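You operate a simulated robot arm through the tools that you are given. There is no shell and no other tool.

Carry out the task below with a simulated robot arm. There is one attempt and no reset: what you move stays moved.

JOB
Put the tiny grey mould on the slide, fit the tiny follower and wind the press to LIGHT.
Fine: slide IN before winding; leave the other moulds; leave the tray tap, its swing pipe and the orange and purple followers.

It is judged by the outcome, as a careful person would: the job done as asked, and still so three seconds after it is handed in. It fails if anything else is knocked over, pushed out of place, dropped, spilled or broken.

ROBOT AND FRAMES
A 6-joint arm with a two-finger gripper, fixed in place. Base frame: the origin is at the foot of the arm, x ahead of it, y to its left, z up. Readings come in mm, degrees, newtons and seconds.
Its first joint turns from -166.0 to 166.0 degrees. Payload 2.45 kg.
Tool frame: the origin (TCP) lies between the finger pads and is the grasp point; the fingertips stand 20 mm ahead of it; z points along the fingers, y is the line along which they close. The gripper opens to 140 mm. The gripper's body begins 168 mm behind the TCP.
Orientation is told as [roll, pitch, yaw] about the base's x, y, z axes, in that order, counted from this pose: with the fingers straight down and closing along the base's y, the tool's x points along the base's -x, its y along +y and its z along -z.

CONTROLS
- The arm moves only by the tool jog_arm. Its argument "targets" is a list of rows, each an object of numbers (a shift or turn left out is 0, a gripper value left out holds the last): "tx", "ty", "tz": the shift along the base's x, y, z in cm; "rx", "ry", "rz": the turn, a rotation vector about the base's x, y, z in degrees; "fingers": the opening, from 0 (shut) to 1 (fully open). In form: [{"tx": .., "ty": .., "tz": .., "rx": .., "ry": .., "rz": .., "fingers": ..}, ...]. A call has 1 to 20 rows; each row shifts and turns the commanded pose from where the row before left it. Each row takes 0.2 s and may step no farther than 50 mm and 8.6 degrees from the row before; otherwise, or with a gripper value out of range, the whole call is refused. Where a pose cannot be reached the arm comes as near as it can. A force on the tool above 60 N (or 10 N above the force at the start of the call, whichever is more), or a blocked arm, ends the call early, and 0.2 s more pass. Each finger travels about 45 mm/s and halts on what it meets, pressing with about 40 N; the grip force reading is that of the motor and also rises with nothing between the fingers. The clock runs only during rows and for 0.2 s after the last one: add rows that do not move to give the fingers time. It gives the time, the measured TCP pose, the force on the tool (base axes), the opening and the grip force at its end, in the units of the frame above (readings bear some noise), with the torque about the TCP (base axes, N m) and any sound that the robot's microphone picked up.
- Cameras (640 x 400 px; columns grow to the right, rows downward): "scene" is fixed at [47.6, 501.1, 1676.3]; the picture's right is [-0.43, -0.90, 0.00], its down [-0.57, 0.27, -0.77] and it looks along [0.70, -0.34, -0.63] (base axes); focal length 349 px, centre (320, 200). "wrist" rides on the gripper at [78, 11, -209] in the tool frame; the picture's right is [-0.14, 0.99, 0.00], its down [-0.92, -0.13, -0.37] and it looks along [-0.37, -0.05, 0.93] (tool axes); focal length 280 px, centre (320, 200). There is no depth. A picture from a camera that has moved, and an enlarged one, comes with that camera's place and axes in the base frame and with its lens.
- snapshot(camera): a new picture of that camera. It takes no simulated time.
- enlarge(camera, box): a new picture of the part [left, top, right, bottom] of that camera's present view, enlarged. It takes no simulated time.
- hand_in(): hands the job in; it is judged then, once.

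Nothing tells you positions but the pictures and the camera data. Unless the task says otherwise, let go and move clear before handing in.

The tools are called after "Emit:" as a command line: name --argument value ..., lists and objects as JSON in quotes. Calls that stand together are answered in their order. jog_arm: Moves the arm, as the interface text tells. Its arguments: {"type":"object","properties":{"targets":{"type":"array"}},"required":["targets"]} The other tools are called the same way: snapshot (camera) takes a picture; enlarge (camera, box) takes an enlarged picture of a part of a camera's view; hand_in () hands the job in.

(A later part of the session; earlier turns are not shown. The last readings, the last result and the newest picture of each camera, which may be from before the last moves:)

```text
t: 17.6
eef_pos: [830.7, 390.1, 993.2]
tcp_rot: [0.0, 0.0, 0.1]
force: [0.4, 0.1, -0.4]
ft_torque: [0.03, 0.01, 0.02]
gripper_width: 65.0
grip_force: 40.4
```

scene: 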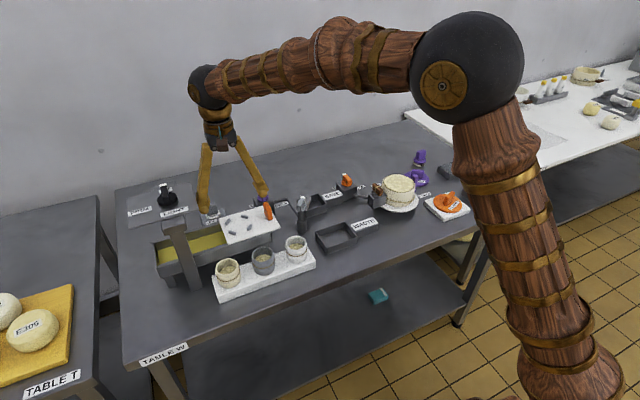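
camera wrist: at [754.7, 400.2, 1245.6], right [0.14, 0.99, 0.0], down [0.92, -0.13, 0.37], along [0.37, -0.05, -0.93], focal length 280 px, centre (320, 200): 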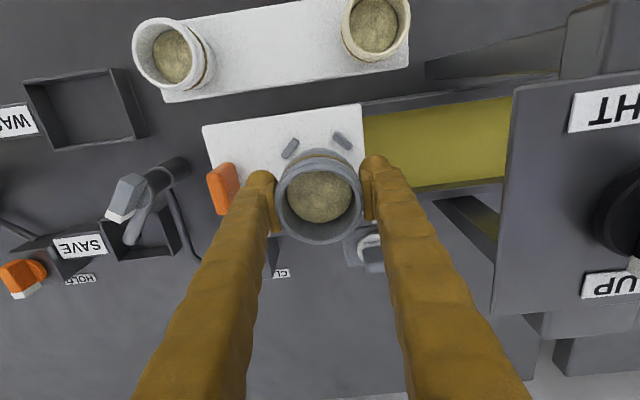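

Emit:
jog_arm --targets '[{"tz": -0.1}, {}]'

Emit:
jog_arm --targets '[{"tz": -0.1}, {}]'

Emit:
enlarge --camera "scene" --box '[200, 185, 280, 245]'

Emit:
enlarge --camera "wrist" --box '[220, 130, 420, 255]'

```text
t: 18.2
eef_pos: [832.0, 389.2, 992.2]
tcp_rot: [-0.1, -0.1, 0.0]
force: [0.0, 0.1, -1.0]
ft_torque: [0.04, -0.05, 0.02]
gripper_width: 65.0
grip_force: 39.9
```

```text
t: 18.8
eef_pos: [831.4, 391.1, 990.0]
tcp_rot: [0.0, -0.1, 0.1]
force: [0.6, 0.5, -0.6]
ft_torque: [0.01, 0.01, 0.0]
gripper_width: 65.0
grip_force: 40.0
```

```text
6.67 times, centred on (240, 215) of scene
camera zoom: at [47.6, 501.1, 1676.3], right [-0.43, -0.9, 0.0], down [-0.57, 0.27, -0.77], along [0.7, -0.34, -0.63], focal length 2327 px, centre (853, 100)
```

zoom: 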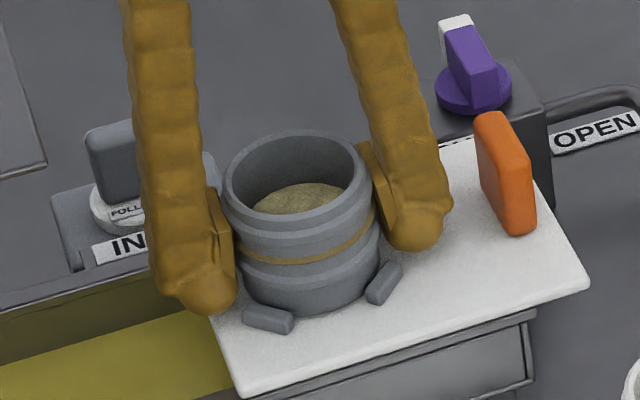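

```text
3.20 times, centred on (320, 192) of wrist
camera zoom: at [754.4, 400.2, 1199.3], right [0.14, 0.99, 0.0], down [0.92, -0.13, 0.37], along [0.37, -0.05, -0.93], focal length 897 px, centre (320, 224)
```

zoom: 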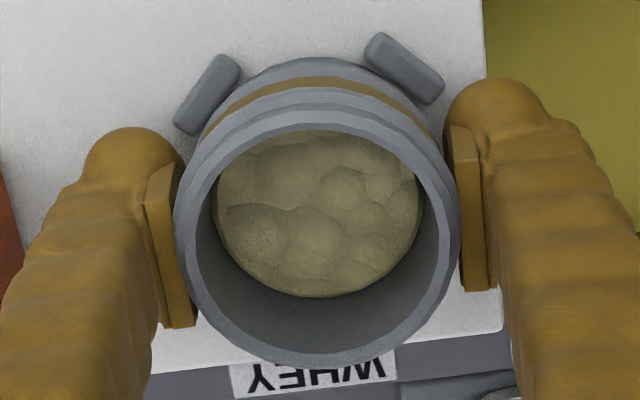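

The base is now inside the pins and still free. I'll keep creeping down until it touches the slide.

Emit:
jog_arm --targets '[{"tz": -0.1}, {}]'

Emit:
jog_arm --targets '[{"tz": -0.1}, {}]'

Emit:
jog_arm --targets '[{"tz": -0.1}, {}]'

Emit:
enlarge --camera "scene" --box '[200, 185, 280, 245]'

```text
t: 19.4
eef_pos: [830.4, 390.7, 990.2]
tcp_rot: [0.0, 0.0, 0.1]
force: [0.3, 0.4, -0.5]
ft_torque: [0.0, 0.01, -0.01]
gripper_width: 65.1
grip_force: 40.2
```

```text
t: 20.0
eef_pos: [832.0, 390.3, 987.9]
tcp_rot: [0.0, 0.0, 0.1]
force: [0.0, 0.8, -1.2]
ft_torque: [0.0, 0.01, 0.0]
gripper_width: 64.8
grip_force: 39.7
```

```text
t: 20.6
eef_pos: [831.8, 390.5, 988.4]
tcp_rot: [0.0, 0.0, 0.1]
force: [-0.9, 0.2, 3.2]
ft_torque: [-0.01, 0.03, -0.04]
gripper_width: 65.0
grip_force: 40.4
```

```text
6.67 times, centred on (240, 215) of scene
camera zoom: at [47.6, 501.1, 1676.3], right [-0.43, -0.9, 0.0], down [-0.57, 0.27, -0.77], along [0.7, -0.34, -0.63], focal length 2327 px, centre (853, 100)
```

zoom: 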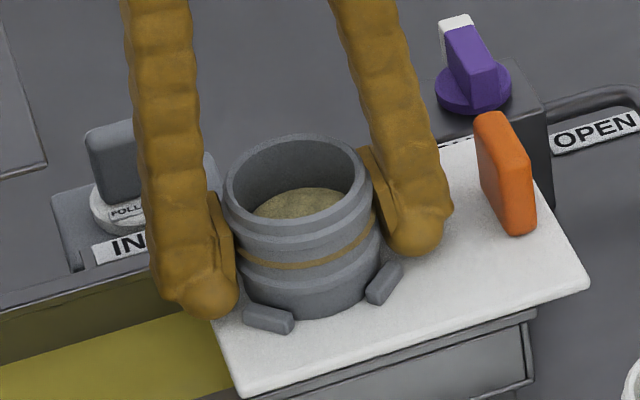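

The force has turned to +3 N, so it is touching. One more half-millimetre will confirm it is seated.

Emit:
jog_arm --targets '[{"tz": -0.05}, {}]'

Emit:
enlarge --camera "wrist" --box '[220, 130, 420, 255]'

```text
t: 21.2
eef_pos: [831.5, 390.3, 987.8]
tcp_rot: [0.0, -0.1, 0.1]
force: [-0.5, 1.6, 12.4]
ft_torque: [-0.02, 0.14, -0.01]
gripper_width: 65.1
grip_force: 40.3
```

```text
3.20 times, centred on (320, 192) of wrist
camera zoom: at [754.3, 400.2, 1196.6], right [0.14, 0.99, 0.0], down [0.92, -0.13, 0.37], along [0.37, -0.05, -0.93], focal length 897 px, centre (320, 224)
```

zoom: 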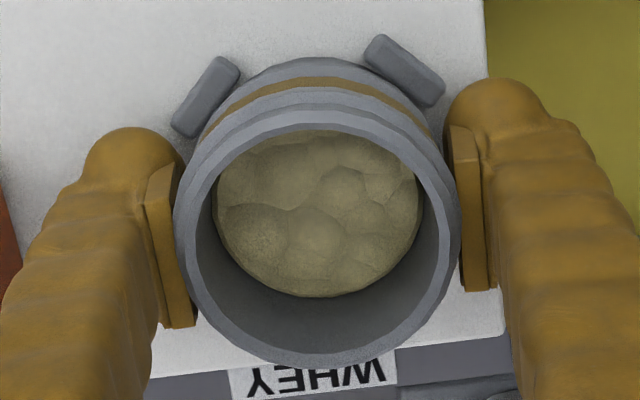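

It is seated. I'll ease off and open slightly, then retreat straight up.

Emit:
jog_arm --targets '[{"tz": 0.05}, {"fingers": 0.5}, {"fingers": 0.58}, {"fingers": 0.58}, {}]'

Emit:
jog_arm --targets '[{"tz": 2}, {"tz": 3}, {"tz": 3}, {"tz": 3}, {}]'

Emit:
snapshot --camera "wrist"

Emit:
enlarge --camera "wrist" --box '[240, 110, 400, 210]'

Emit:
enlarge --camera "scene" --box '[190, 175, 290, 250]'

```text
t: 22.4
eef_pos: [832.3, 391.1, 988.3]
tcp_rot: [0.1, 0.0, 0.0]
force: [-0.3, 0.2, -0.2]
ft_torque: [0.01, 0.05, -0.01]
gripper_width: 81.2
grip_force: 0.0
```

```text
t: 23.6
eef_pos: [831.1, 389.8, 1098.3]
tcp_rot: [0.0, 0.0, 0.1]
force: [-0.1, 0.1, 0.1]
ft_torque: [0.0, 0.01, 0.0]
gripper_width: 81.0
grip_force: 0.0
```

```text
taken
camera wrist: at [754.1, 400.0, 1306.6], right [0.14, 0.99, 0.0], down [0.92, -0.13, 0.37], along [0.37, -0.05, -0.93], focal length 280 px, centre (320, 200)
```

wrist: 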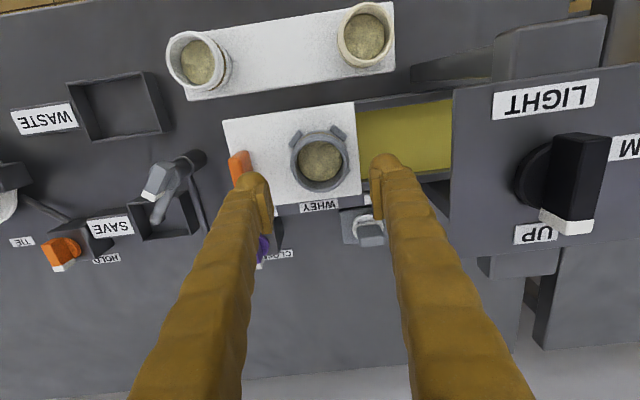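

```text
4.00 times, centred on (320, 160) of wrist
camera zoom: at [754.1, 400.0, 1306.6], right [0.14, 0.99, 0.0], down [0.92, -0.13, 0.37], along [0.37, -0.05, -0.93], focal length 1122 px, centre (320, 360)
```

zoom: 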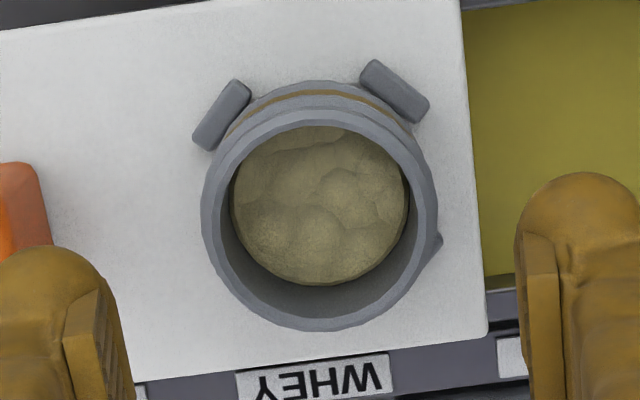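

```text
5.33 times, centred on (240, 212) of scene
camera zoom: at [47.6, 501.1, 1676.3], right [-0.43, -0.9, 0.0], down [-0.57, 0.27, -0.77], along [0.7, -0.34, -0.63], focal length 1861 px, centre (747, 133)
```

zoom: 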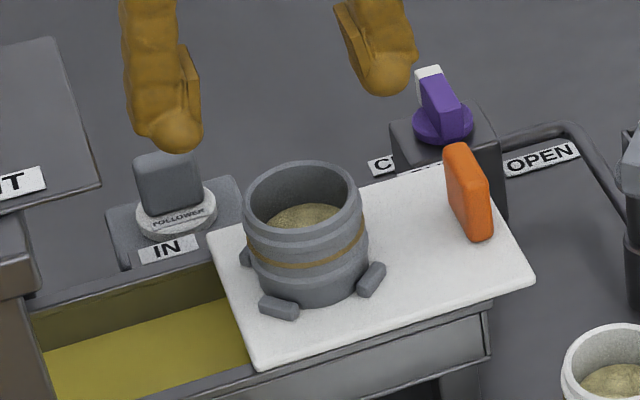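

The mould is seated cleanly inside all four pins. Next is the follower near (950, 442). I'll test the reach at a safe height first, moving in x before y, and look at the follower close up.

Emit:
jog_arm --targets '[{"tz": 3}, {"tx": 3, "tz": 1}, {"tx": 3, "tz": 1}, {"tx": 3}, {"tx": 3}, {}]'

Emit:
snapshot --camera "wrist"

Emit:
snapshot --camera "scene"

```text
t: 25.0
eef_pos: [951.5, 390.7, 1147.6]
tcp_rot: [-0.1, -0.1, 0.1]
force: [-0.6, -0.1, -0.3]
ft_torque: [-0.02, -0.03, -0.03]
gripper_width: 81.4
grip_force: 0.1
```

```text
taken
camera wrist: at [874.2, 400.7, 1356.1], right [0.14, 0.99, 0.0], down [0.92, -0.13, 0.37], along [0.37, -0.05, -0.93], focal length 280 px, centre (320, 200)
```

wrist: 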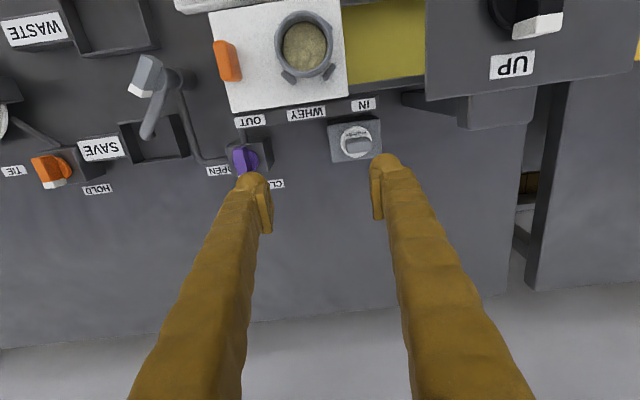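

```text
taken
```

scene: 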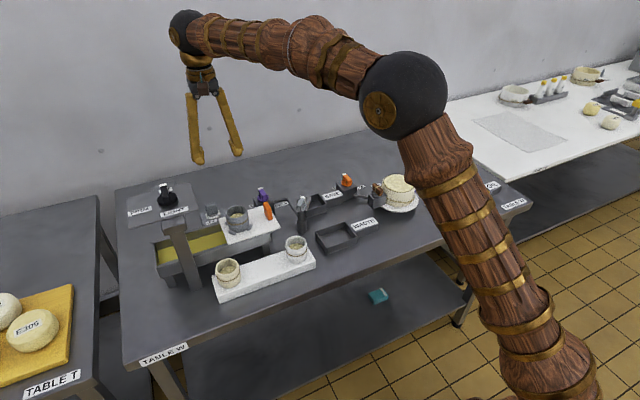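

The reach is fine at r≈1028. I'll turn the gripper 90° about vertical so it closes along x with the camera on the -y side, narrow the opening a bit, then move over the follower.

Emit:
jog_arm --targets '[{"rz": 8.2, "fingers": 0.5}, {"rz": 8.2}, {"rz": 8.2}, {"rz": 8.2}, {"rz": 8.2}, {"rz": 8.2}, {"rz": 8.2}, {"rz": 8.2}, {"rz": 8.2}, {"rz": 8.2}, {"rz": 8.0}, {}, {}]'

Emit:
jog_arm --targets '[{"ty": 2.6}, {"ty": 2.6}, {}, {}]'

Emit:
snapshot --camera "wrist"

Emit:
snapshot --camera "scene"

```text
t: 27.8
eef_pos: [951.5, 390.2, 1148.4]
tcp_rot: [0.0, 0.0, 90.2]
force: [-0.7, -0.3, -0.5]
ft_torque: [-0.02, -0.02, 0.02]
gripper_width: 70.3
grip_force: 0.1
```

```text
t: 28.8
eef_pos: [952.1, 442.7, 1147.9]
tcp_rot: [0.0, 0.1, 89.9]
force: [0.1, -1.0, -0.3]
ft_torque: [-0.04, -0.01, 0.0]
gripper_width: 69.9
grip_force: 0.0
```

```text
taken
camera wrist: at [941.5, 363.6, 1356.0], right [-0.99, 0.14, 0.0], down [0.13, 0.92, 0.37], along [0.05, 0.37, -0.93], focal length 280 px, centre (320, 200)
```

wrist: 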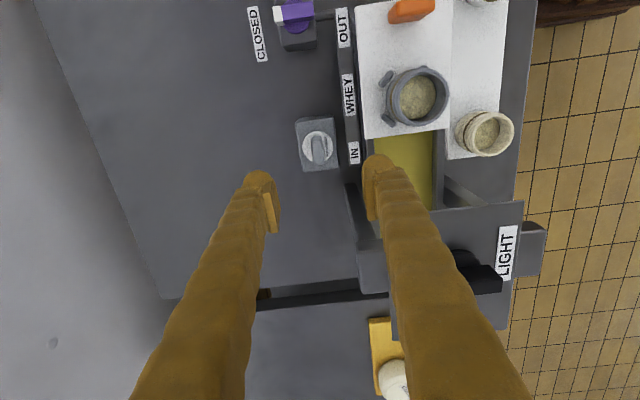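

```text
taken
```

scene: 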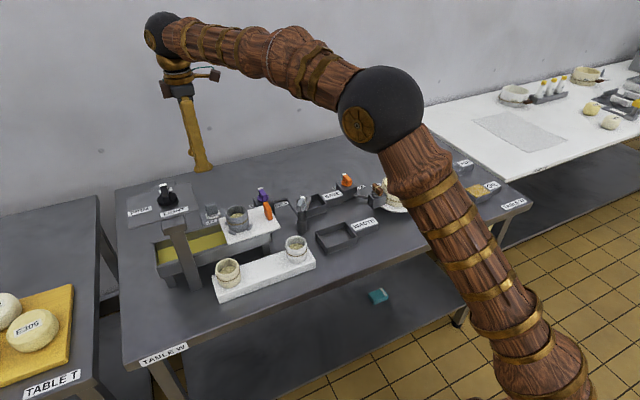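

Emit:
enlarge --camera "wrist" --box '[260, 100, 380, 175]'

Emit:
enlarge --camera "wrist" --box '[330, 190, 560, 330]'

```text
5.33 times, centred on (320, 138) of wrist
camera zoom: at [941.5, 363.6, 1356.0], right [-0.99, 0.14, 0.0], down [0.13, 0.92, 0.37], along [0.05, 0.37, -0.93], focal length 1495 px, centre (320, 533)
```

zoom: 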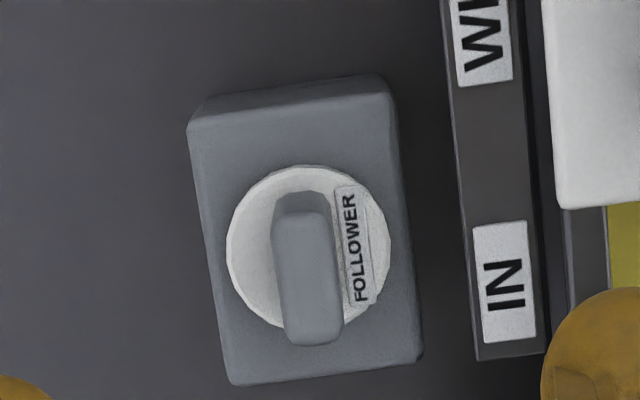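

```text
2.78 times, centred on (445, 260) of wrist
camera zoom: at [941.5, 363.6, 1356.0], right [-0.99, 0.14, 0.0], down [0.13, 0.92, 0.37], along [0.05, 0.37, -0.93], focal length 780 px, centre (-28, 33)
```

zoom: 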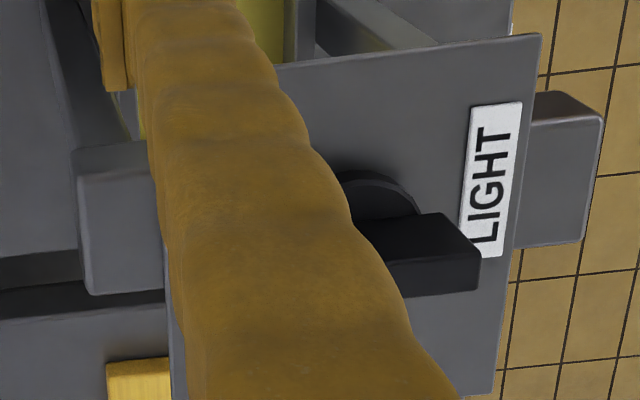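

The follower's handle is about 14 mm thick in x and 35 mm long in y, centred near (955, 445). I'll centre on it, narrow the opening to about 42 mm and descend partway.

Emit:
jog_arm --targets '[{"tx": 0.3, "ty": 0.25, "fingers": 0.3}, {"tz": -3}, {"tz": -3}, {"tz": -3}, {}, {}]'

Emit:
snapshot --camera "wrist"

Emit:
enlarge --camera "wrist" --box '[240, 100, 400, 200]'

Emit:
enlarge --camera "scene" --box '[120, 90, 280, 230]'

```text
t: 30.2
eef_pos: [955.1, 444.3, 1057.1]
tcp_rot: [-0.1, 0.0, 90.0]
force: [0.1, 0.0, -0.5]
ft_torque: [0.02, 0.01, 0.01]
gripper_width: 42.0
grip_force: 0.1
```

```text
taken
camera wrist: at [945.2, 366.1, 1266.0], right [-0.99, 0.14, 0.0], down [0.13, 0.92, 0.37], along [0.05, 0.37, -0.93], focal length 280 px, centre (320, 200)
```

wrist: 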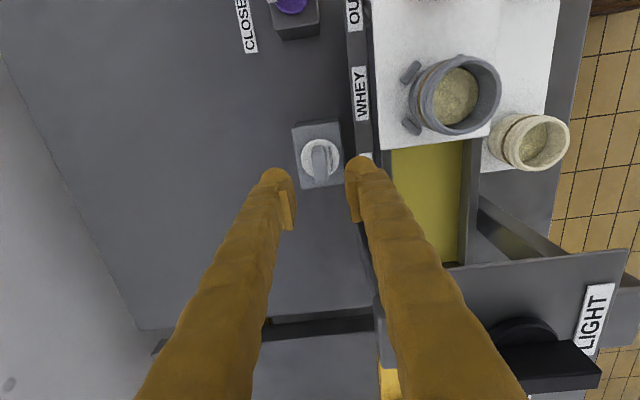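

```text
4.00 times, centred on (320, 150) of wrist
camera zoom: at [945.2, 366.1, 1266.0], right [-0.99, 0.14, 0.0], down [0.13, 0.92, 0.37], along [0.05, 0.37, -0.93], focal length 1122 px, centre (320, 400)
```

zoom: 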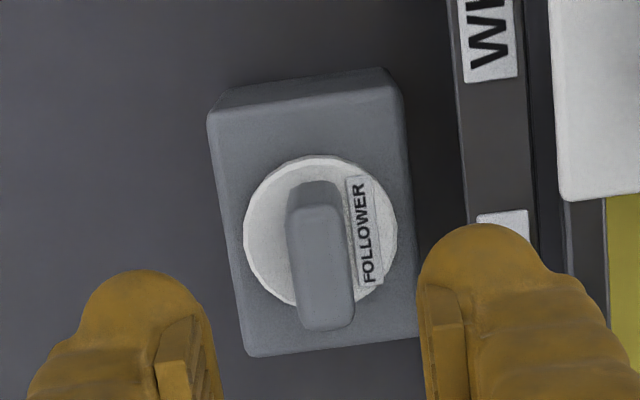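

```text
2.86 times, centred on (200, 160) of scene
camera zoom: at [47.6, 501.1, 1676.3], right [-0.43, -0.9, 0.0], down [-0.57, 0.27, -0.77], along [0.7, -0.34, -0.63], focal length 997 px, centre (663, 314)
```

zoom: 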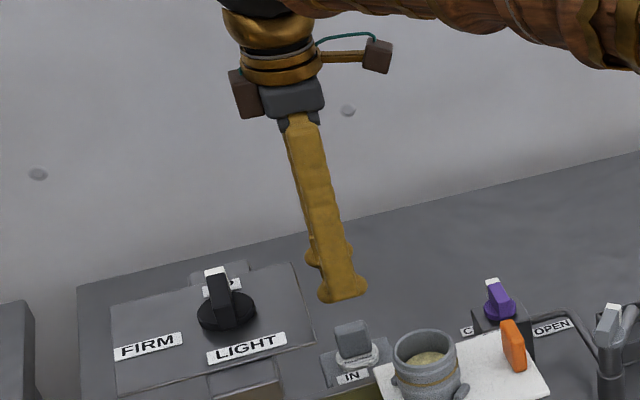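

The handle is centred between the fingers in x at about 954.5. I'll descend further, staying just above the handle top, and recheck.

Emit:
jog_arm --targets '[{"tx": -0.05, "ty": -0.1, "tz": -2}, {"tz": -2}, {"tz": -1}, {}]'

Emit:
enlarge --camera "wrist" --box '[240, 120, 400, 220]'

Emit:
enlarge --camera "scene" --box '[160, 150, 260, 225]'

```text
t: 31.2
eef_pos: [954.8, 444.9, 1006.7]
tcp_rot: [0.0, 0.0, 90.1]
force: [-0.4, 0.7, 0.2]
ft_torque: [0.01, 0.03, -0.01]
gripper_width: 42.1
grip_force: 0.0
```

```text
4.00 times, centred on (320, 170) of wrist
camera zoom: at [944.5, 365.1, 1215.5], right [-0.99, 0.14, 0.0], down [0.13, 0.92, 0.37], along [0.05, 0.37, -0.93], focal length 1122 px, centre (320, 320)
```

zoom: 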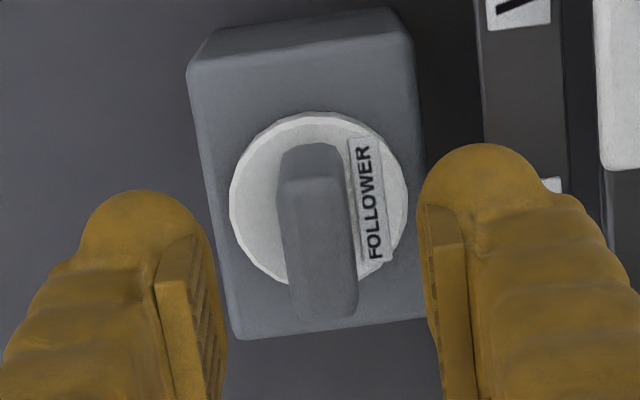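

```text
5.33 times, centred on (210, 188) of scene
camera zoom: at [47.6, 501.1, 1676.3], right [-0.43, -0.9, 0.0], down [-0.57, 0.27, -0.77], along [0.7, -0.34, -0.63], focal length 1861 px, centre (907, 267)
```

zoom: 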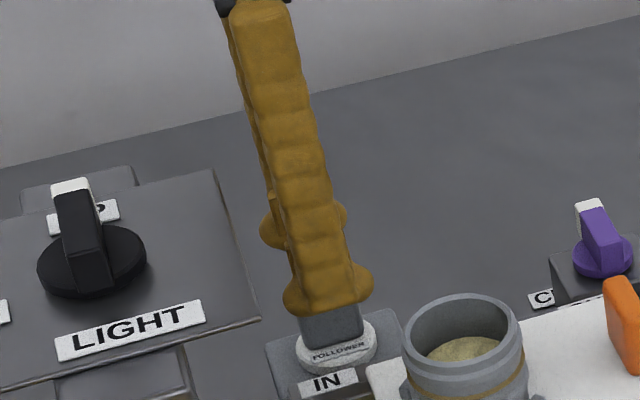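

The handle is centred to within 1 mm. I'll lower another 30 mm around it, check, then grip.

Emit:
jog_arm --targets '[{"tz": -1}, {"tz": -1}, {"tz": -1}, {}]'

Emit:
enlarge --camera "wrist" --box '[240, 130, 400, 230]'

Emit:
enlarge --camera "scene" --box '[160, 150, 260, 225]'

```text
t: 32.2
eef_pos: [953.9, 443.6, 979.1]
tcp_rot: [0.0, 0.1, 90.1]
force: [0.1, -0.5, 0.3]
ft_torque: [-0.02, 0.03, 0.01]
gripper_width: 42.2
grip_force: 0.2
```

```text
4.00 times, centred on (320, 180) of wrist
camera zoom: at [944.6, 364.5, 1186.0], right [-0.99, 0.14, 0.0], down [0.13, 0.92, 0.37], along [0.05, 0.37, -0.93], focal length 1122 px, centre (320, 280)
```

zoom: 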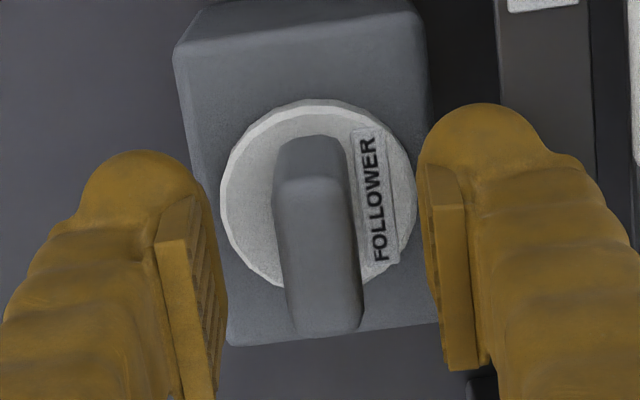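

```text
5.33 times, centred on (210, 188) of scene
camera zoom: at [47.6, 501.1, 1676.3], right [-0.43, -0.9, 0.0], down [-0.57, 0.27, -0.77], along [0.7, -0.34, -0.63], focal length 1861 px, centre (907, 267)
```

zoom: 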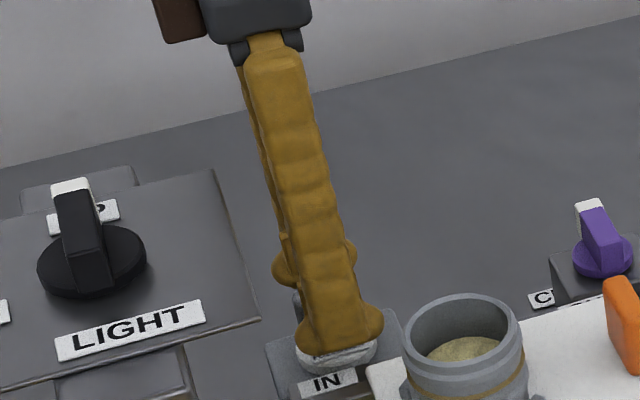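

The fingers straddle the handle cleanly. I'll go 3 mm lower, then close.

Emit:
jog_arm --targets '[{"tz": -0.3}, {"fingers": 0.2}, {"fingers": 0.1}, {"fingers": 0.05}, {"fingers": 0.05}, {"fingers": 0.05}, {}]'

Emit:
enlarge --camera "wrist" --box '[240, 130, 400, 230]'

```text
t: 33.8
eef_pos: [954.5, 444.9, 974.7]
tcp_rot: [0.0, 0.0, 90.1]
force: [-0.1, -0.1, 0.4]
ft_torque: [0.03, 0.0, 0.02]
gripper_width: 14.4
grip_force: 39.4
```

```text
4.00 times, centred on (320, 180) of wrist
camera zoom: at [944.6, 364.9, 1183.5], right [-0.99, 0.14, 0.0], down [0.13, 0.92, 0.37], along [0.05, 0.37, -0.93], focal length 1122 px, centre (320, 280)
```

zoom: 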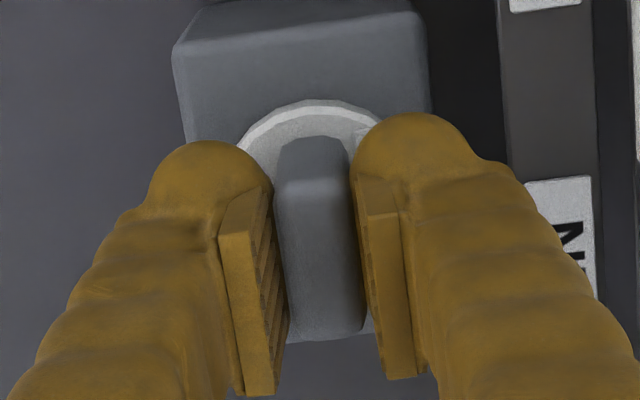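

The handle is gripped at 14.4 mm. I'll lift straight up.

Emit:
jog_arm --targets '[{"tz": 1}, {"tz": 2}, {"tz": 3}, {"tz": 3}, {"tz": 3}, {}]'

Emit:
snapshot --camera "wrist"

Emit:
enlarge --camera "wrist" --box '[240, 130, 400, 230]'

Emit:
enlarge --camera "scene" --box '[160, 130, 260, 205]'

```text
t: 35.2
eef_pos: [953.2, 444.3, 1095.3]
tcp_rot: [0.1, 0.1, 90.1]
force: [0.7, -0.1, -0.2]
ft_torque: [0.03, 0.03, 0.0]
gripper_width: 14.1
grip_force: 40.3
```

```text
taken
camera wrist: at [944.1, 365.1, 1303.6], right [-0.99, 0.14, 0.0], down [0.13, 0.92, 0.37], along [0.05, 0.37, -0.93], focal length 280 px, centre (320, 200)
```

wrist: 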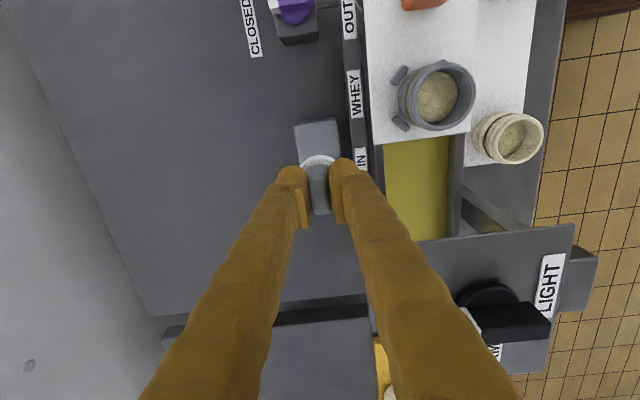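

```text
4.00 times, centred on (320, 180) of wrist
camera zoom: at [944.1, 365.1, 1303.6], right [-0.99, 0.14, 0.0], down [0.13, 0.92, 0.37], along [0.05, 0.37, -0.93], focal length 1122 px, centre (320, 280)
```

zoom: 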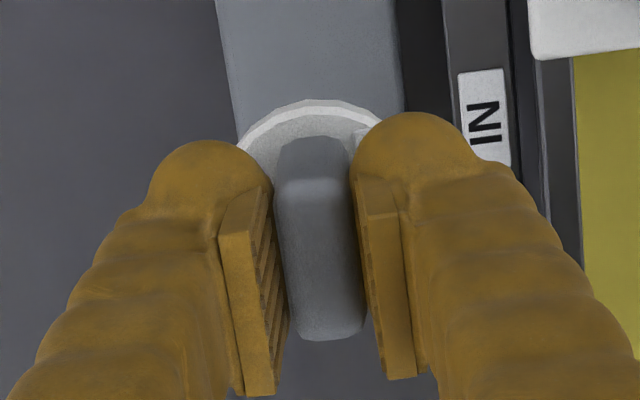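

```text
5.33 times, centred on (210, 168) of scene
camera zoom: at [47.6, 501.1, 1676.3], right [-0.43, -0.9, 0.0], down [-0.57, 0.27, -0.77], along [0.7, -0.34, -0.63], focal length 1861 px, centre (907, 373)
```

zoom: 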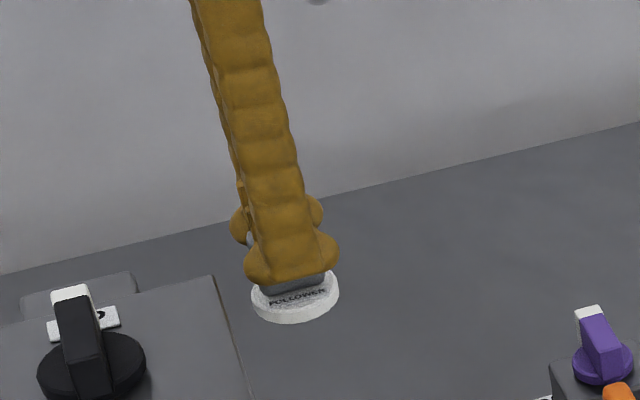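

The follower came up level. I'll carry it, y first and then x, to above the mould.

Emit:
jog_arm --targets '[{"ty": -2.7}, {"ty": -2.62}, {"tx": -3}, {"tx": -3}, {"tx": -3}, {"tx": -3.17}, {}, {}]'

Emit:
snapshot --camera "wrist"

Emit:
enlarge --camera "wrist" --box '[240, 110, 400, 210]'

Emit:
enlarge --camera "scene" --box '[190, 155, 290, 230]'

```text
t: 37.0
eef_pos: [832.3, 390.8, 1094.2]
tcp_rot: [0.0, 0.0, 90.0]
force: [-0.5, 0.2, -0.5]
ft_torque: [0.0, 0.0, -0.02]
gripper_width: 14.2
grip_force: 39.9
```

```text
taken
camera wrist: at [822.9, 311.5, 1302.8], right [-0.99, 0.14, 0.0], down [0.13, 0.92, 0.37], along [0.05, 0.37, -0.93], focal length 280 px, centre (320, 200)
```

wrist: 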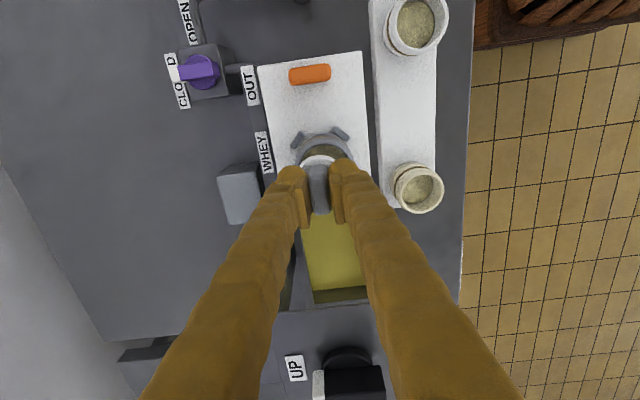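

```text
4.00 times, centred on (320, 160) of wrist
camera zoom: at [822.9, 311.5, 1302.8], right [-0.99, 0.14, 0.0], down [0.13, 0.92, 0.37], along [0.05, 0.37, -0.93], focal length 1122 px, centre (320, 360)
```

zoom: 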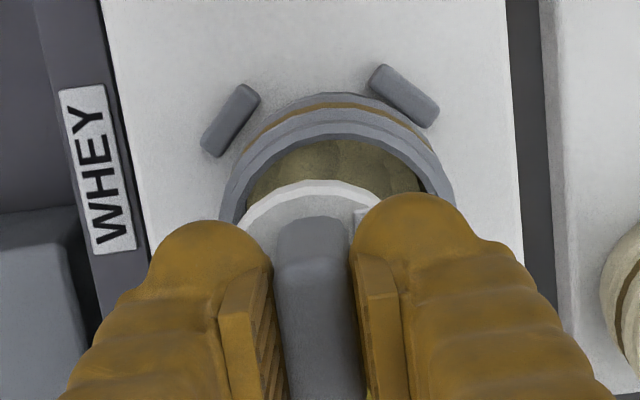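

```text
5.33 times, centred on (240, 192) of scene
camera zoom: at [47.6, 501.1, 1676.3], right [-0.43, -0.9, 0.0], down [-0.57, 0.27, -0.77], along [0.7, -0.34, -0.63], focal length 1861 px, centre (747, 240)
```

zoom: 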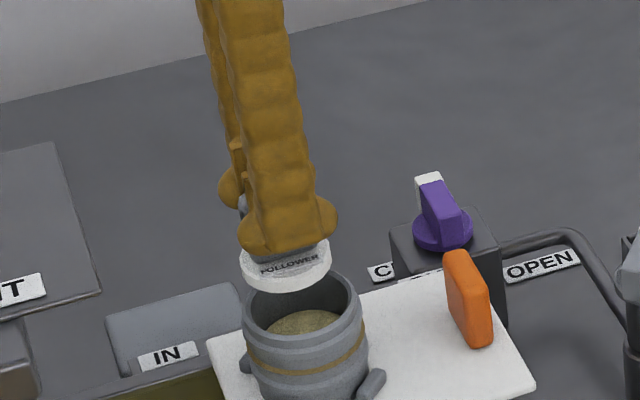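

The wrist picture shows the mould slightly off from the follower, by roughly −4 mm in x and +2 mm in y. I'll enlarge more to measure it properly before lowering.

Emit:
enlarge --camera "scene" --box '[215, 185, 275, 230]'

Emit:
enlarge --camera "wrist" --box '[280, 120, 360, 170]'

```text
8.89 times, centred on (245, 208) of scene
camera zoom: at [47.6, 501.1, 1676.3], right [-0.43, -0.9, 0.0], down [-0.57, 0.27, -0.77], along [0.7, -0.34, -0.63], focal length 3102 px, centre (987, 133)
```

zoom: 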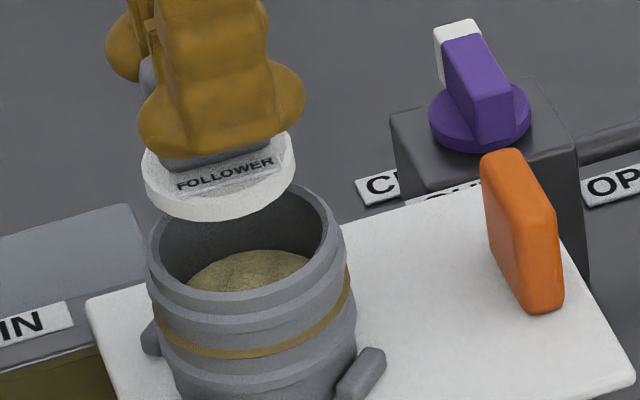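

```text
8.00 times, centred on (320, 145) of wrist
camera zoom: at [822.9, 311.5, 1302.8], right [-0.99, 0.14, 0.0], down [0.13, 0.92, 0.37], along [0.05, 0.37, -0.93], focal length 2243 px, centre (320, 640)
```

zoom: 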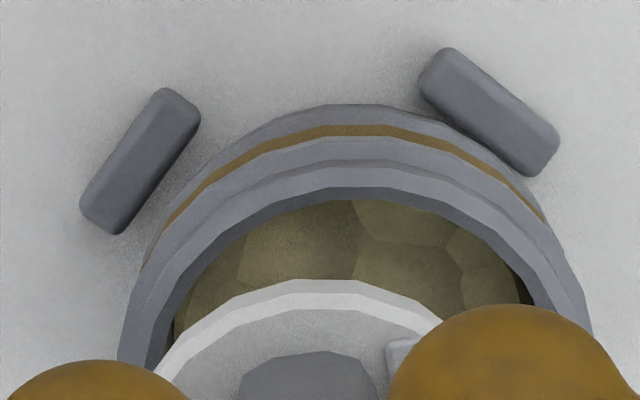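

Combining both views, the mould sits about −4.2 mm in x and ~0 in y from the held follower. I'll correct that and lower until the disc is just above the rim, where the comparison is direct.

Emit:
jog_arm --targets '[{"tx": -0.42, "ty": 0.02}, {"tz": -1}, {"tz": -1}, {}, {}]'

Emit:
enlarge --camera "scene" --box '[215, 185, 275, 230]'

Emit:
enlarge --camera "wrist" --box '[280, 120, 360, 170]'

Emit:
enlarge --camera "wrist" --box '[240, 120, 400, 220]'

```text
t: 38.2
eef_pos: [828.0, 390.3, 1073.7]
tcp_rot: [0.0, 0.0, 90.1]
force: [0.7, -0.1, -0.4]
ft_torque: [-0.01, 0.01, -0.04]
gripper_width: 14.2
grip_force: 39.9
```

```text
8.89 times, centred on (245, 208) of scene
camera zoom: at [47.6, 501.1, 1676.3], right [-0.43, -0.9, 0.0], down [-0.57, 0.27, -0.77], along [0.7, -0.34, -0.63], focal length 3102 px, centre (987, 133)
```

zoom: 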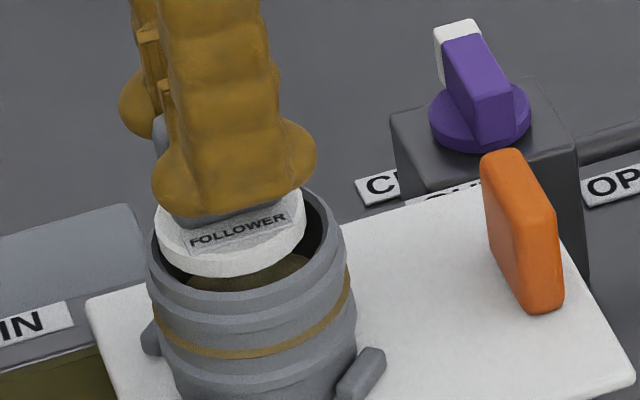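

```text
8.00 times, centred on (320, 145) of wrist
camera zoom: at [818.4, 311.8, 1283.3], right [-0.99, 0.14, 0.0], down [0.13, 0.92, 0.37], along [0.05, 0.37, -0.93], focal length 2243 px, centre (320, 640)
```

zoom: 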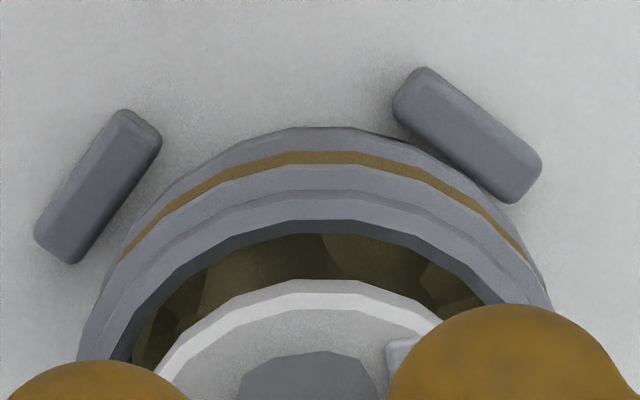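

```text
4.00 times, centred on (320, 170) of wrist
camera zoom: at [818.4, 311.8, 1283.3], right [-0.99, 0.14, 0.0], down [0.13, 0.92, 0.37], along [0.05, 0.37, -0.93], focal length 1122 px, centre (320, 320)
```

zoom: 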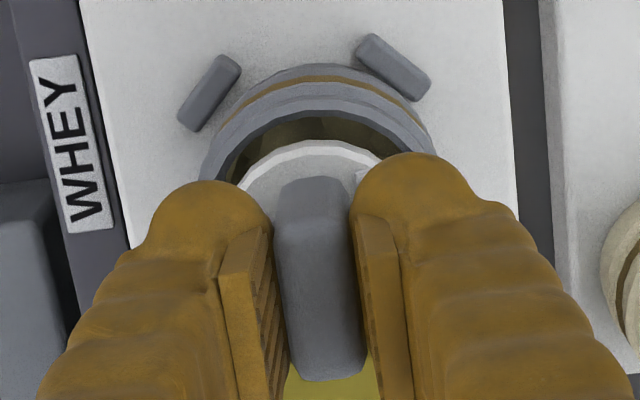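

Both views now agree that x is aligned and the disc needs to go about 2.5–3 mm toward −y. I'll correct that and lower a few millimetres.

Emit:
jog_arm --targets '[{"ty": -0.27}, {"tz": -0.3}, {}, {}]'

Emit:
enlarge --camera "scene" --box '[215, 190, 265, 228]'

Emit:
enlarge --camera "wrist" --box '[280, 120, 360, 170]'

```text
t: 39.2
eef_pos: [829.0, 388.2, 1071.0]
tcp_rot: [-0.1, -0.1, 90.1]
force: [0.1, 0.0, -0.7]
ft_torque: [-0.05, -0.01, 0.01]
gripper_width: 14.1
grip_force: 40.2
```

```text
10.53 times, centred on (240, 209) of scene
camera zoom: at [47.6, 501.1, 1676.3], right [-0.43, -0.9, 0.0], down [-0.57, 0.27, -0.77], along [0.7, -0.34, -0.63], focal length 3674 px, centre (1162, 105)
```

zoom: 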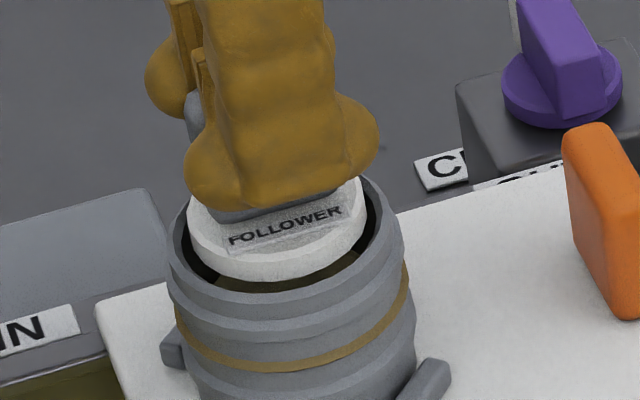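

```text
8.00 times, centred on (320, 145) of wrist
camera zoom: at [818.5, 309.5, 1280.2], right [-0.99, 0.14, 0.0], down [0.13, 0.92, 0.37], along [0.05, 0.37, -0.93], focal length 2243 px, centre (320, 640)
```

zoom: 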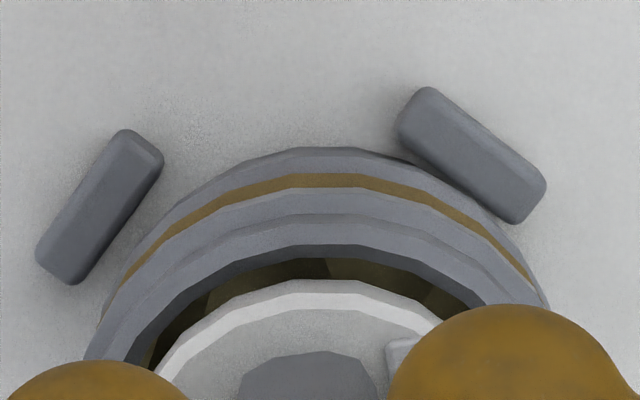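

The disc is now just above the rim and nearly centred. A last small nudge of (−0.4, −1.2) mm, then I'll lower gently with force checks.

Emit:
jog_arm --targets '[{"tx": -0.04, "ty": -0.12}, {"tz": -0.2}, {"tz": -0.2}, {}]'

Emit:
enlarge --camera "scene" --box '[215, 190, 265, 228]'

Emit:
enlarge --camera "wrist" --box '[280, 120, 360, 170]'

```text
t: 40.2
eef_pos: [827.0, 387.2, 1068.0]
tcp_rot: [0.0, 0.0, 90.1]
force: [0.0, 0.2, -0.9]
ft_torque: [0.01, -0.02, 0.03]
gripper_width: 14.4
grip_force: 39.6
```

```text
10.53 times, centred on (240, 209) of scene
camera zoom: at [47.6, 501.1, 1676.3], right [-0.43, -0.9, 0.0], down [-0.57, 0.27, -0.77], along [0.7, -0.34, -0.63], focal length 3674 px, centre (1162, 105)
```

zoom: 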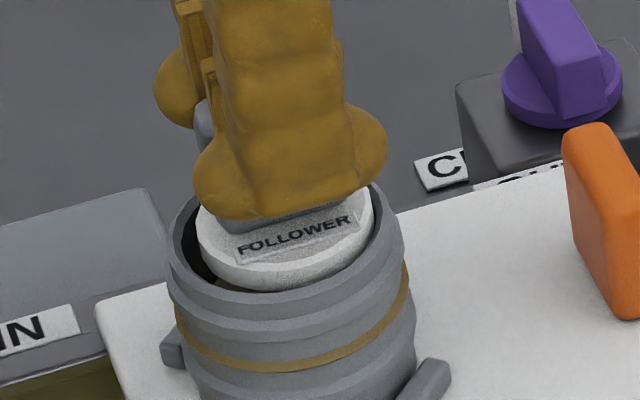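

```text
8.00 times, centred on (320, 145) of wrist
camera zoom: at [818.3, 307.8, 1276.4], right [-0.99, 0.14, 0.0], down [0.13, 0.92, 0.37], along [0.05, 0.37, -0.93], focal length 2243 px, centre (320, 640)
```

zoom: 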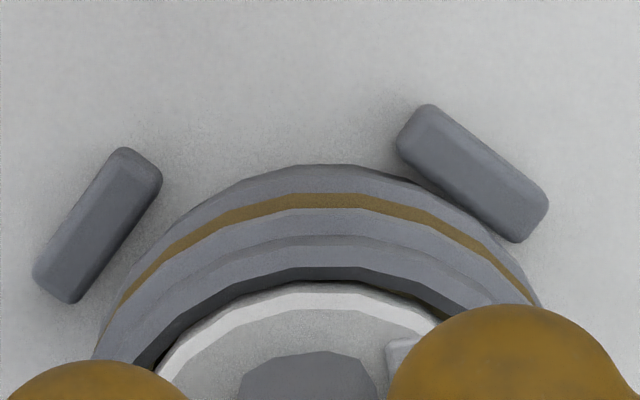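

The disc has started to enter the rim with visible gaps all round. I'll back off 0.4 mm in y and keep lowering gently.

Emit:
jog_arm --targets '[{"ty": 0.04, "tz": -0.1}, {"tz": -0.1}, {"tz": -0.1}, {}]'

Emit:
enlarge --camera "scene" --box '[215, 190, 265, 228]'

Emit:
enlarge --camera "wrist" --box '[280, 120, 360, 170]'

```text
t: 41.2
eef_pos: [827.5, 387.6, 1065.1]
tcp_rot: [0.0, 0.0, 90.1]
force: [0.7, -0.7, -0.4]
ft_torque: [0.03, 0.0, 0.0]
gripper_width: 14.6
grip_force: 40.2
```

```text
10.53 times, centred on (240, 209) of scene
camera zoom: at [47.6, 501.1, 1676.3], right [-0.43, -0.9, 0.0], down [-0.57, 0.27, -0.77], along [0.7, -0.34, -0.63], focal length 3674 px, centre (1162, 105)
```

zoom: 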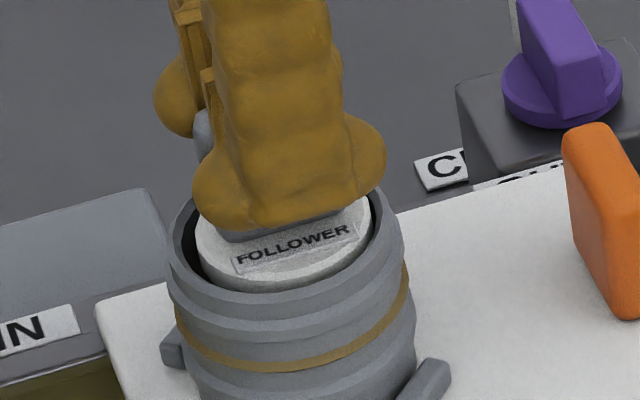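

```text
8.00 times, centred on (320, 145) of wrist
camera zoom: at [818.4, 308.4, 1273.2], right [-0.99, 0.14, 0.0], down [0.13, 0.92, 0.37], along [0.05, 0.37, -0.93], focal length 2243 px, centre (320, 640)
```

zoom: 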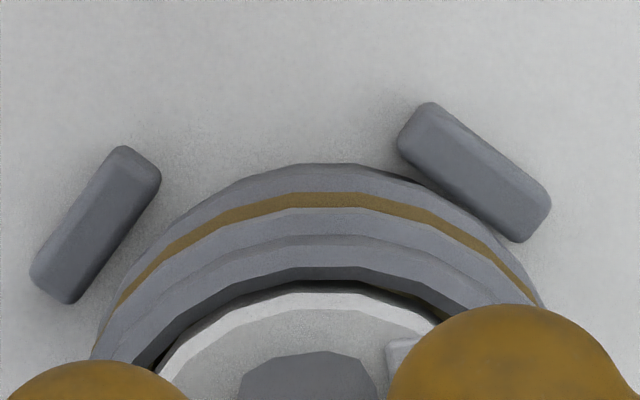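

Emit:
jog_arm --targets '[{"tz": -0.15}, {"tz": -0.15}, {"tz": -0.1}, {}]'

Emit:
jog_arm --targets '[{"tz": -0.15}, {"tz": -0.15}, {}]'

Emit:
enlarge --camera "scene" --box '[215, 190, 265, 228]'

Emit:
enlarge --camera "wrist" --box '[280, 120, 360, 170]'

```text
t: 42.2
eef_pos: [829.0, 387.1, 1059.4]
tcp_rot: [-0.1, -0.1, 90.1]
force: [0.8, -0.4, -0.9]
ft_torque: [0.01, -0.03, 0.0]
gripper_width: 14.4
grip_force: 40.5
```

```text
t: 43.0
eef_pos: [826.7, 387.8, 1056.8]
tcp_rot: [0.0, 0.0, 90.1]
force: [1.0, -0.1, -0.8]
ft_torque: [0.01, 0.01, -0.02]
gripper_width: 14.0
grip_force: 40.1
```

```text
10.53 times, centred on (240, 209) of scene
camera zoom: at [47.6, 501.1, 1676.3], right [-0.43, -0.9, 0.0], down [-0.57, 0.27, -0.77], along [0.7, -0.34, -0.63], focal length 3674 px, centre (1162, 105)
```

zoom: 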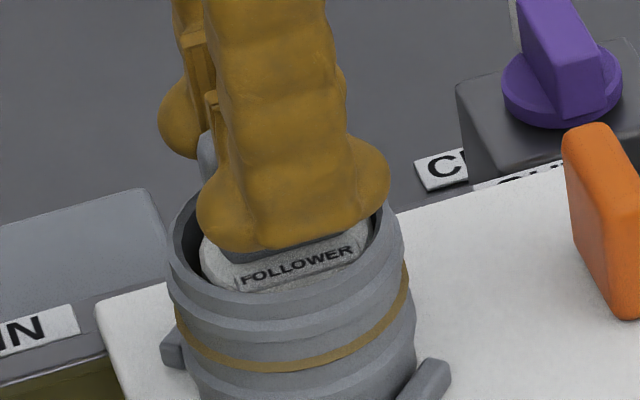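

```text
8.00 times, centred on (320, 145) of wrist
camera zoom: at [818.1, 308.6, 1266.1], right [-0.99, 0.14, 0.0], down [0.13, 0.92, 0.37], along [0.05, 0.37, -0.93], focal length 2243 px, centre (320, 640)
```

zoom: 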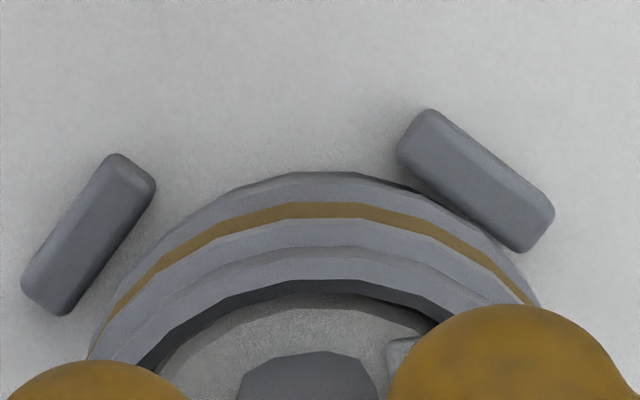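

The disc is inside the mould with no contact force. I'll continue down to the curd.

Emit:
jog_arm --targets '[{"tz": -0.15}, {"tz": -0.15}, {}]'

Emit:
jog_arm --targets '[{"tz": -0.15}, {"tz": -0.15}, {}]'

Emit:
enlarge --camera "scene" --box '[215, 190, 265, 228]'

```text
t: 43.8
eef_pos: [828.6, 387.0, 1054.2]
tcp_rot: [0.0, 0.0, 90.1]
force: [-0.9, 0.6, -0.8]
ft_torque: [0.01, 0.01, 0.0]
gripper_width: 14.1
grip_force: 40.1
```

```text
t: 44.6
eef_pos: [827.7, 387.7, 1050.6]
tcp_rot: [0.0, 0.0, 90.1]
force: [0.0, 0.2, 0.1]
ft_torque: [0.02, -0.03, 0.0]
gripper_width: 14.2
grip_force: 39.9
```

```text
10.53 times, centred on (240, 209) of scene
camera zoom: at [47.6, 501.1, 1676.3], right [-0.43, -0.9, 0.0], down [-0.57, 0.27, -0.77], along [0.7, -0.34, -0.63], focal length 3674 px, centre (1162, 105)
```

zoom: 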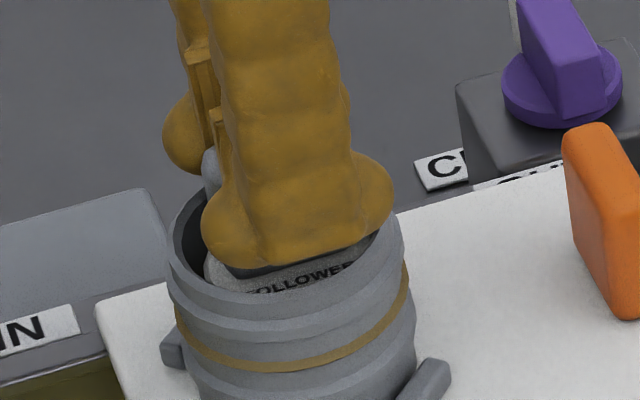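

Emit:
jog_arm --targets '[{"tz": -0.1}, {"tz": -0.1}, {}]'

Emit:
jog_arm --targets '[{"tz": -0.1}, {}]'

Emit:
jog_arm --targets '[{"tz": -0.1}, {}]'

Emit:
enlarge --camera "scene" --box '[215, 190, 265, 228]'

Emit:
enlarge --camera "wrist" --box '[240, 120, 400, 220]'

```text
t: 45.4
eef_pos: [828.1, 387.3, 1049.3]
tcp_rot: [0.0, -0.1, 90.1]
force: [0.8, 0.0, 0.3]
ft_torque: [-0.01, -0.02, 0.01]
gripper_width: 14.2
grip_force: 40.0
```

```text
t: 46.0
eef_pos: [828.1, 387.2, 1048.7]
tcp_rot: [0.0, 0.0, 90.1]
force: [0.0, 0.7, -0.3]
ft_torque: [0.01, 0.0, -0.01]
gripper_width: 14.3
grip_force: 40.1
```

```text
t: 46.6
eef_pos: [828.1, 388.2, 1046.8]
tcp_rot: [0.0, 0.0, 90.1]
force: [-0.8, -0.3, 0.1]
ft_torque: [-0.01, -0.01, -0.01]
gripper_width: 14.2
grip_force: 39.2
```

```text
10.53 times, centred on (240, 209) of scene
camera zoom: at [47.6, 501.1, 1676.3], right [-0.43, -0.9, 0.0], down [-0.57, 0.27, -0.77], along [0.7, -0.34, -0.63], focal length 3674 px, centre (1162, 105)
```

zoom: 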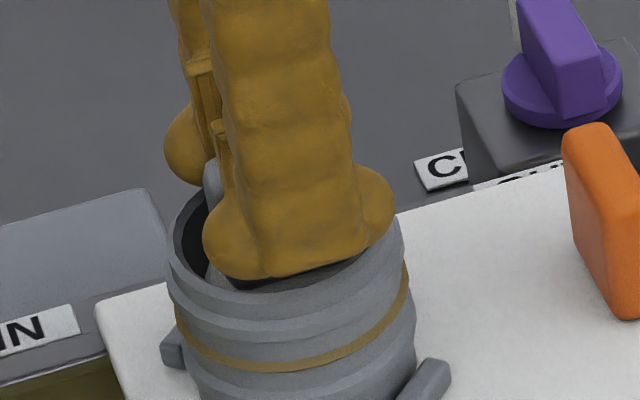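

```text
4.00 times, centred on (320, 170) of wrist
camera zoom: at [818.5, 308.5, 1256.3], right [-0.99, 0.14, 0.0], down [0.13, 0.92, 0.37], along [0.05, 0.37, -0.93], focal length 1122 px, centre (320, 320)
```

zoom: 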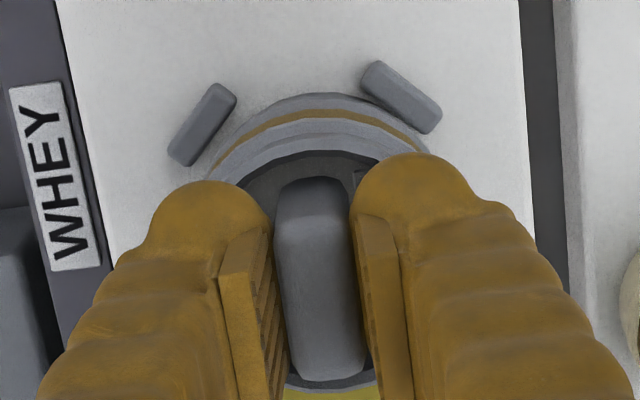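

Emit:
jog_arm --targets '[{"tz": -0.1}, {}]'

Emit:
jog_arm --targets '[{"tz": -0.1}, {}]'

Emit:
jog_arm --targets '[{"tz": -0.1}, {}]'

Emit:
enlarge --camera "scene" --box '[215, 190, 265, 228]'

```text
t: 47.2
eef_pos: [827.6, 387.1, 1046.9]
tcp_rot: [0.0, 0.1, 90.1]
force: [-0.3, 0.0, 0.2]
ft_torque: [-0.03, 0.04, 0.0]
gripper_width: 14.6
grip_force: 40.1
```

```text
t: 47.8
eef_pos: [829.2, 386.6, 1045.9]
tcp_rot: [0.1, 0.0, 90.1]
force: [-0.2, 0.3, 0.6]
ft_torque: [-0.02, -0.03, 0.01]
gripper_width: 14.4
grip_force: 39.5
```

```text
t: 48.4
eef_pos: [827.8, 387.0, 1046.3]
tcp_rot: [0.0, -0.2, 90.1]
force: [0.2, 0.8, 12.5]
ft_torque: [0.06, 0.01, 0.0]
gripper_width: 14.0
grip_force: 40.1
```

```text
10.53 times, centred on (240, 209) of scene
camera zoom: at [47.6, 501.1, 1676.3], right [-0.43, -0.9, 0.0], down [-0.57, 0.27, -0.77], along [0.7, -0.34, -0.63], focal length 3674 px, centre (1162, 105)
```

zoom: 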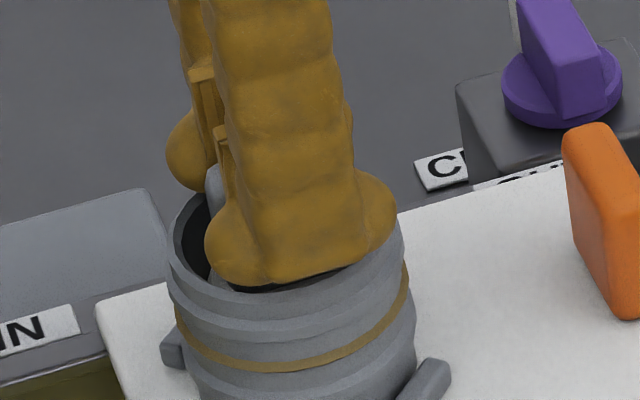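

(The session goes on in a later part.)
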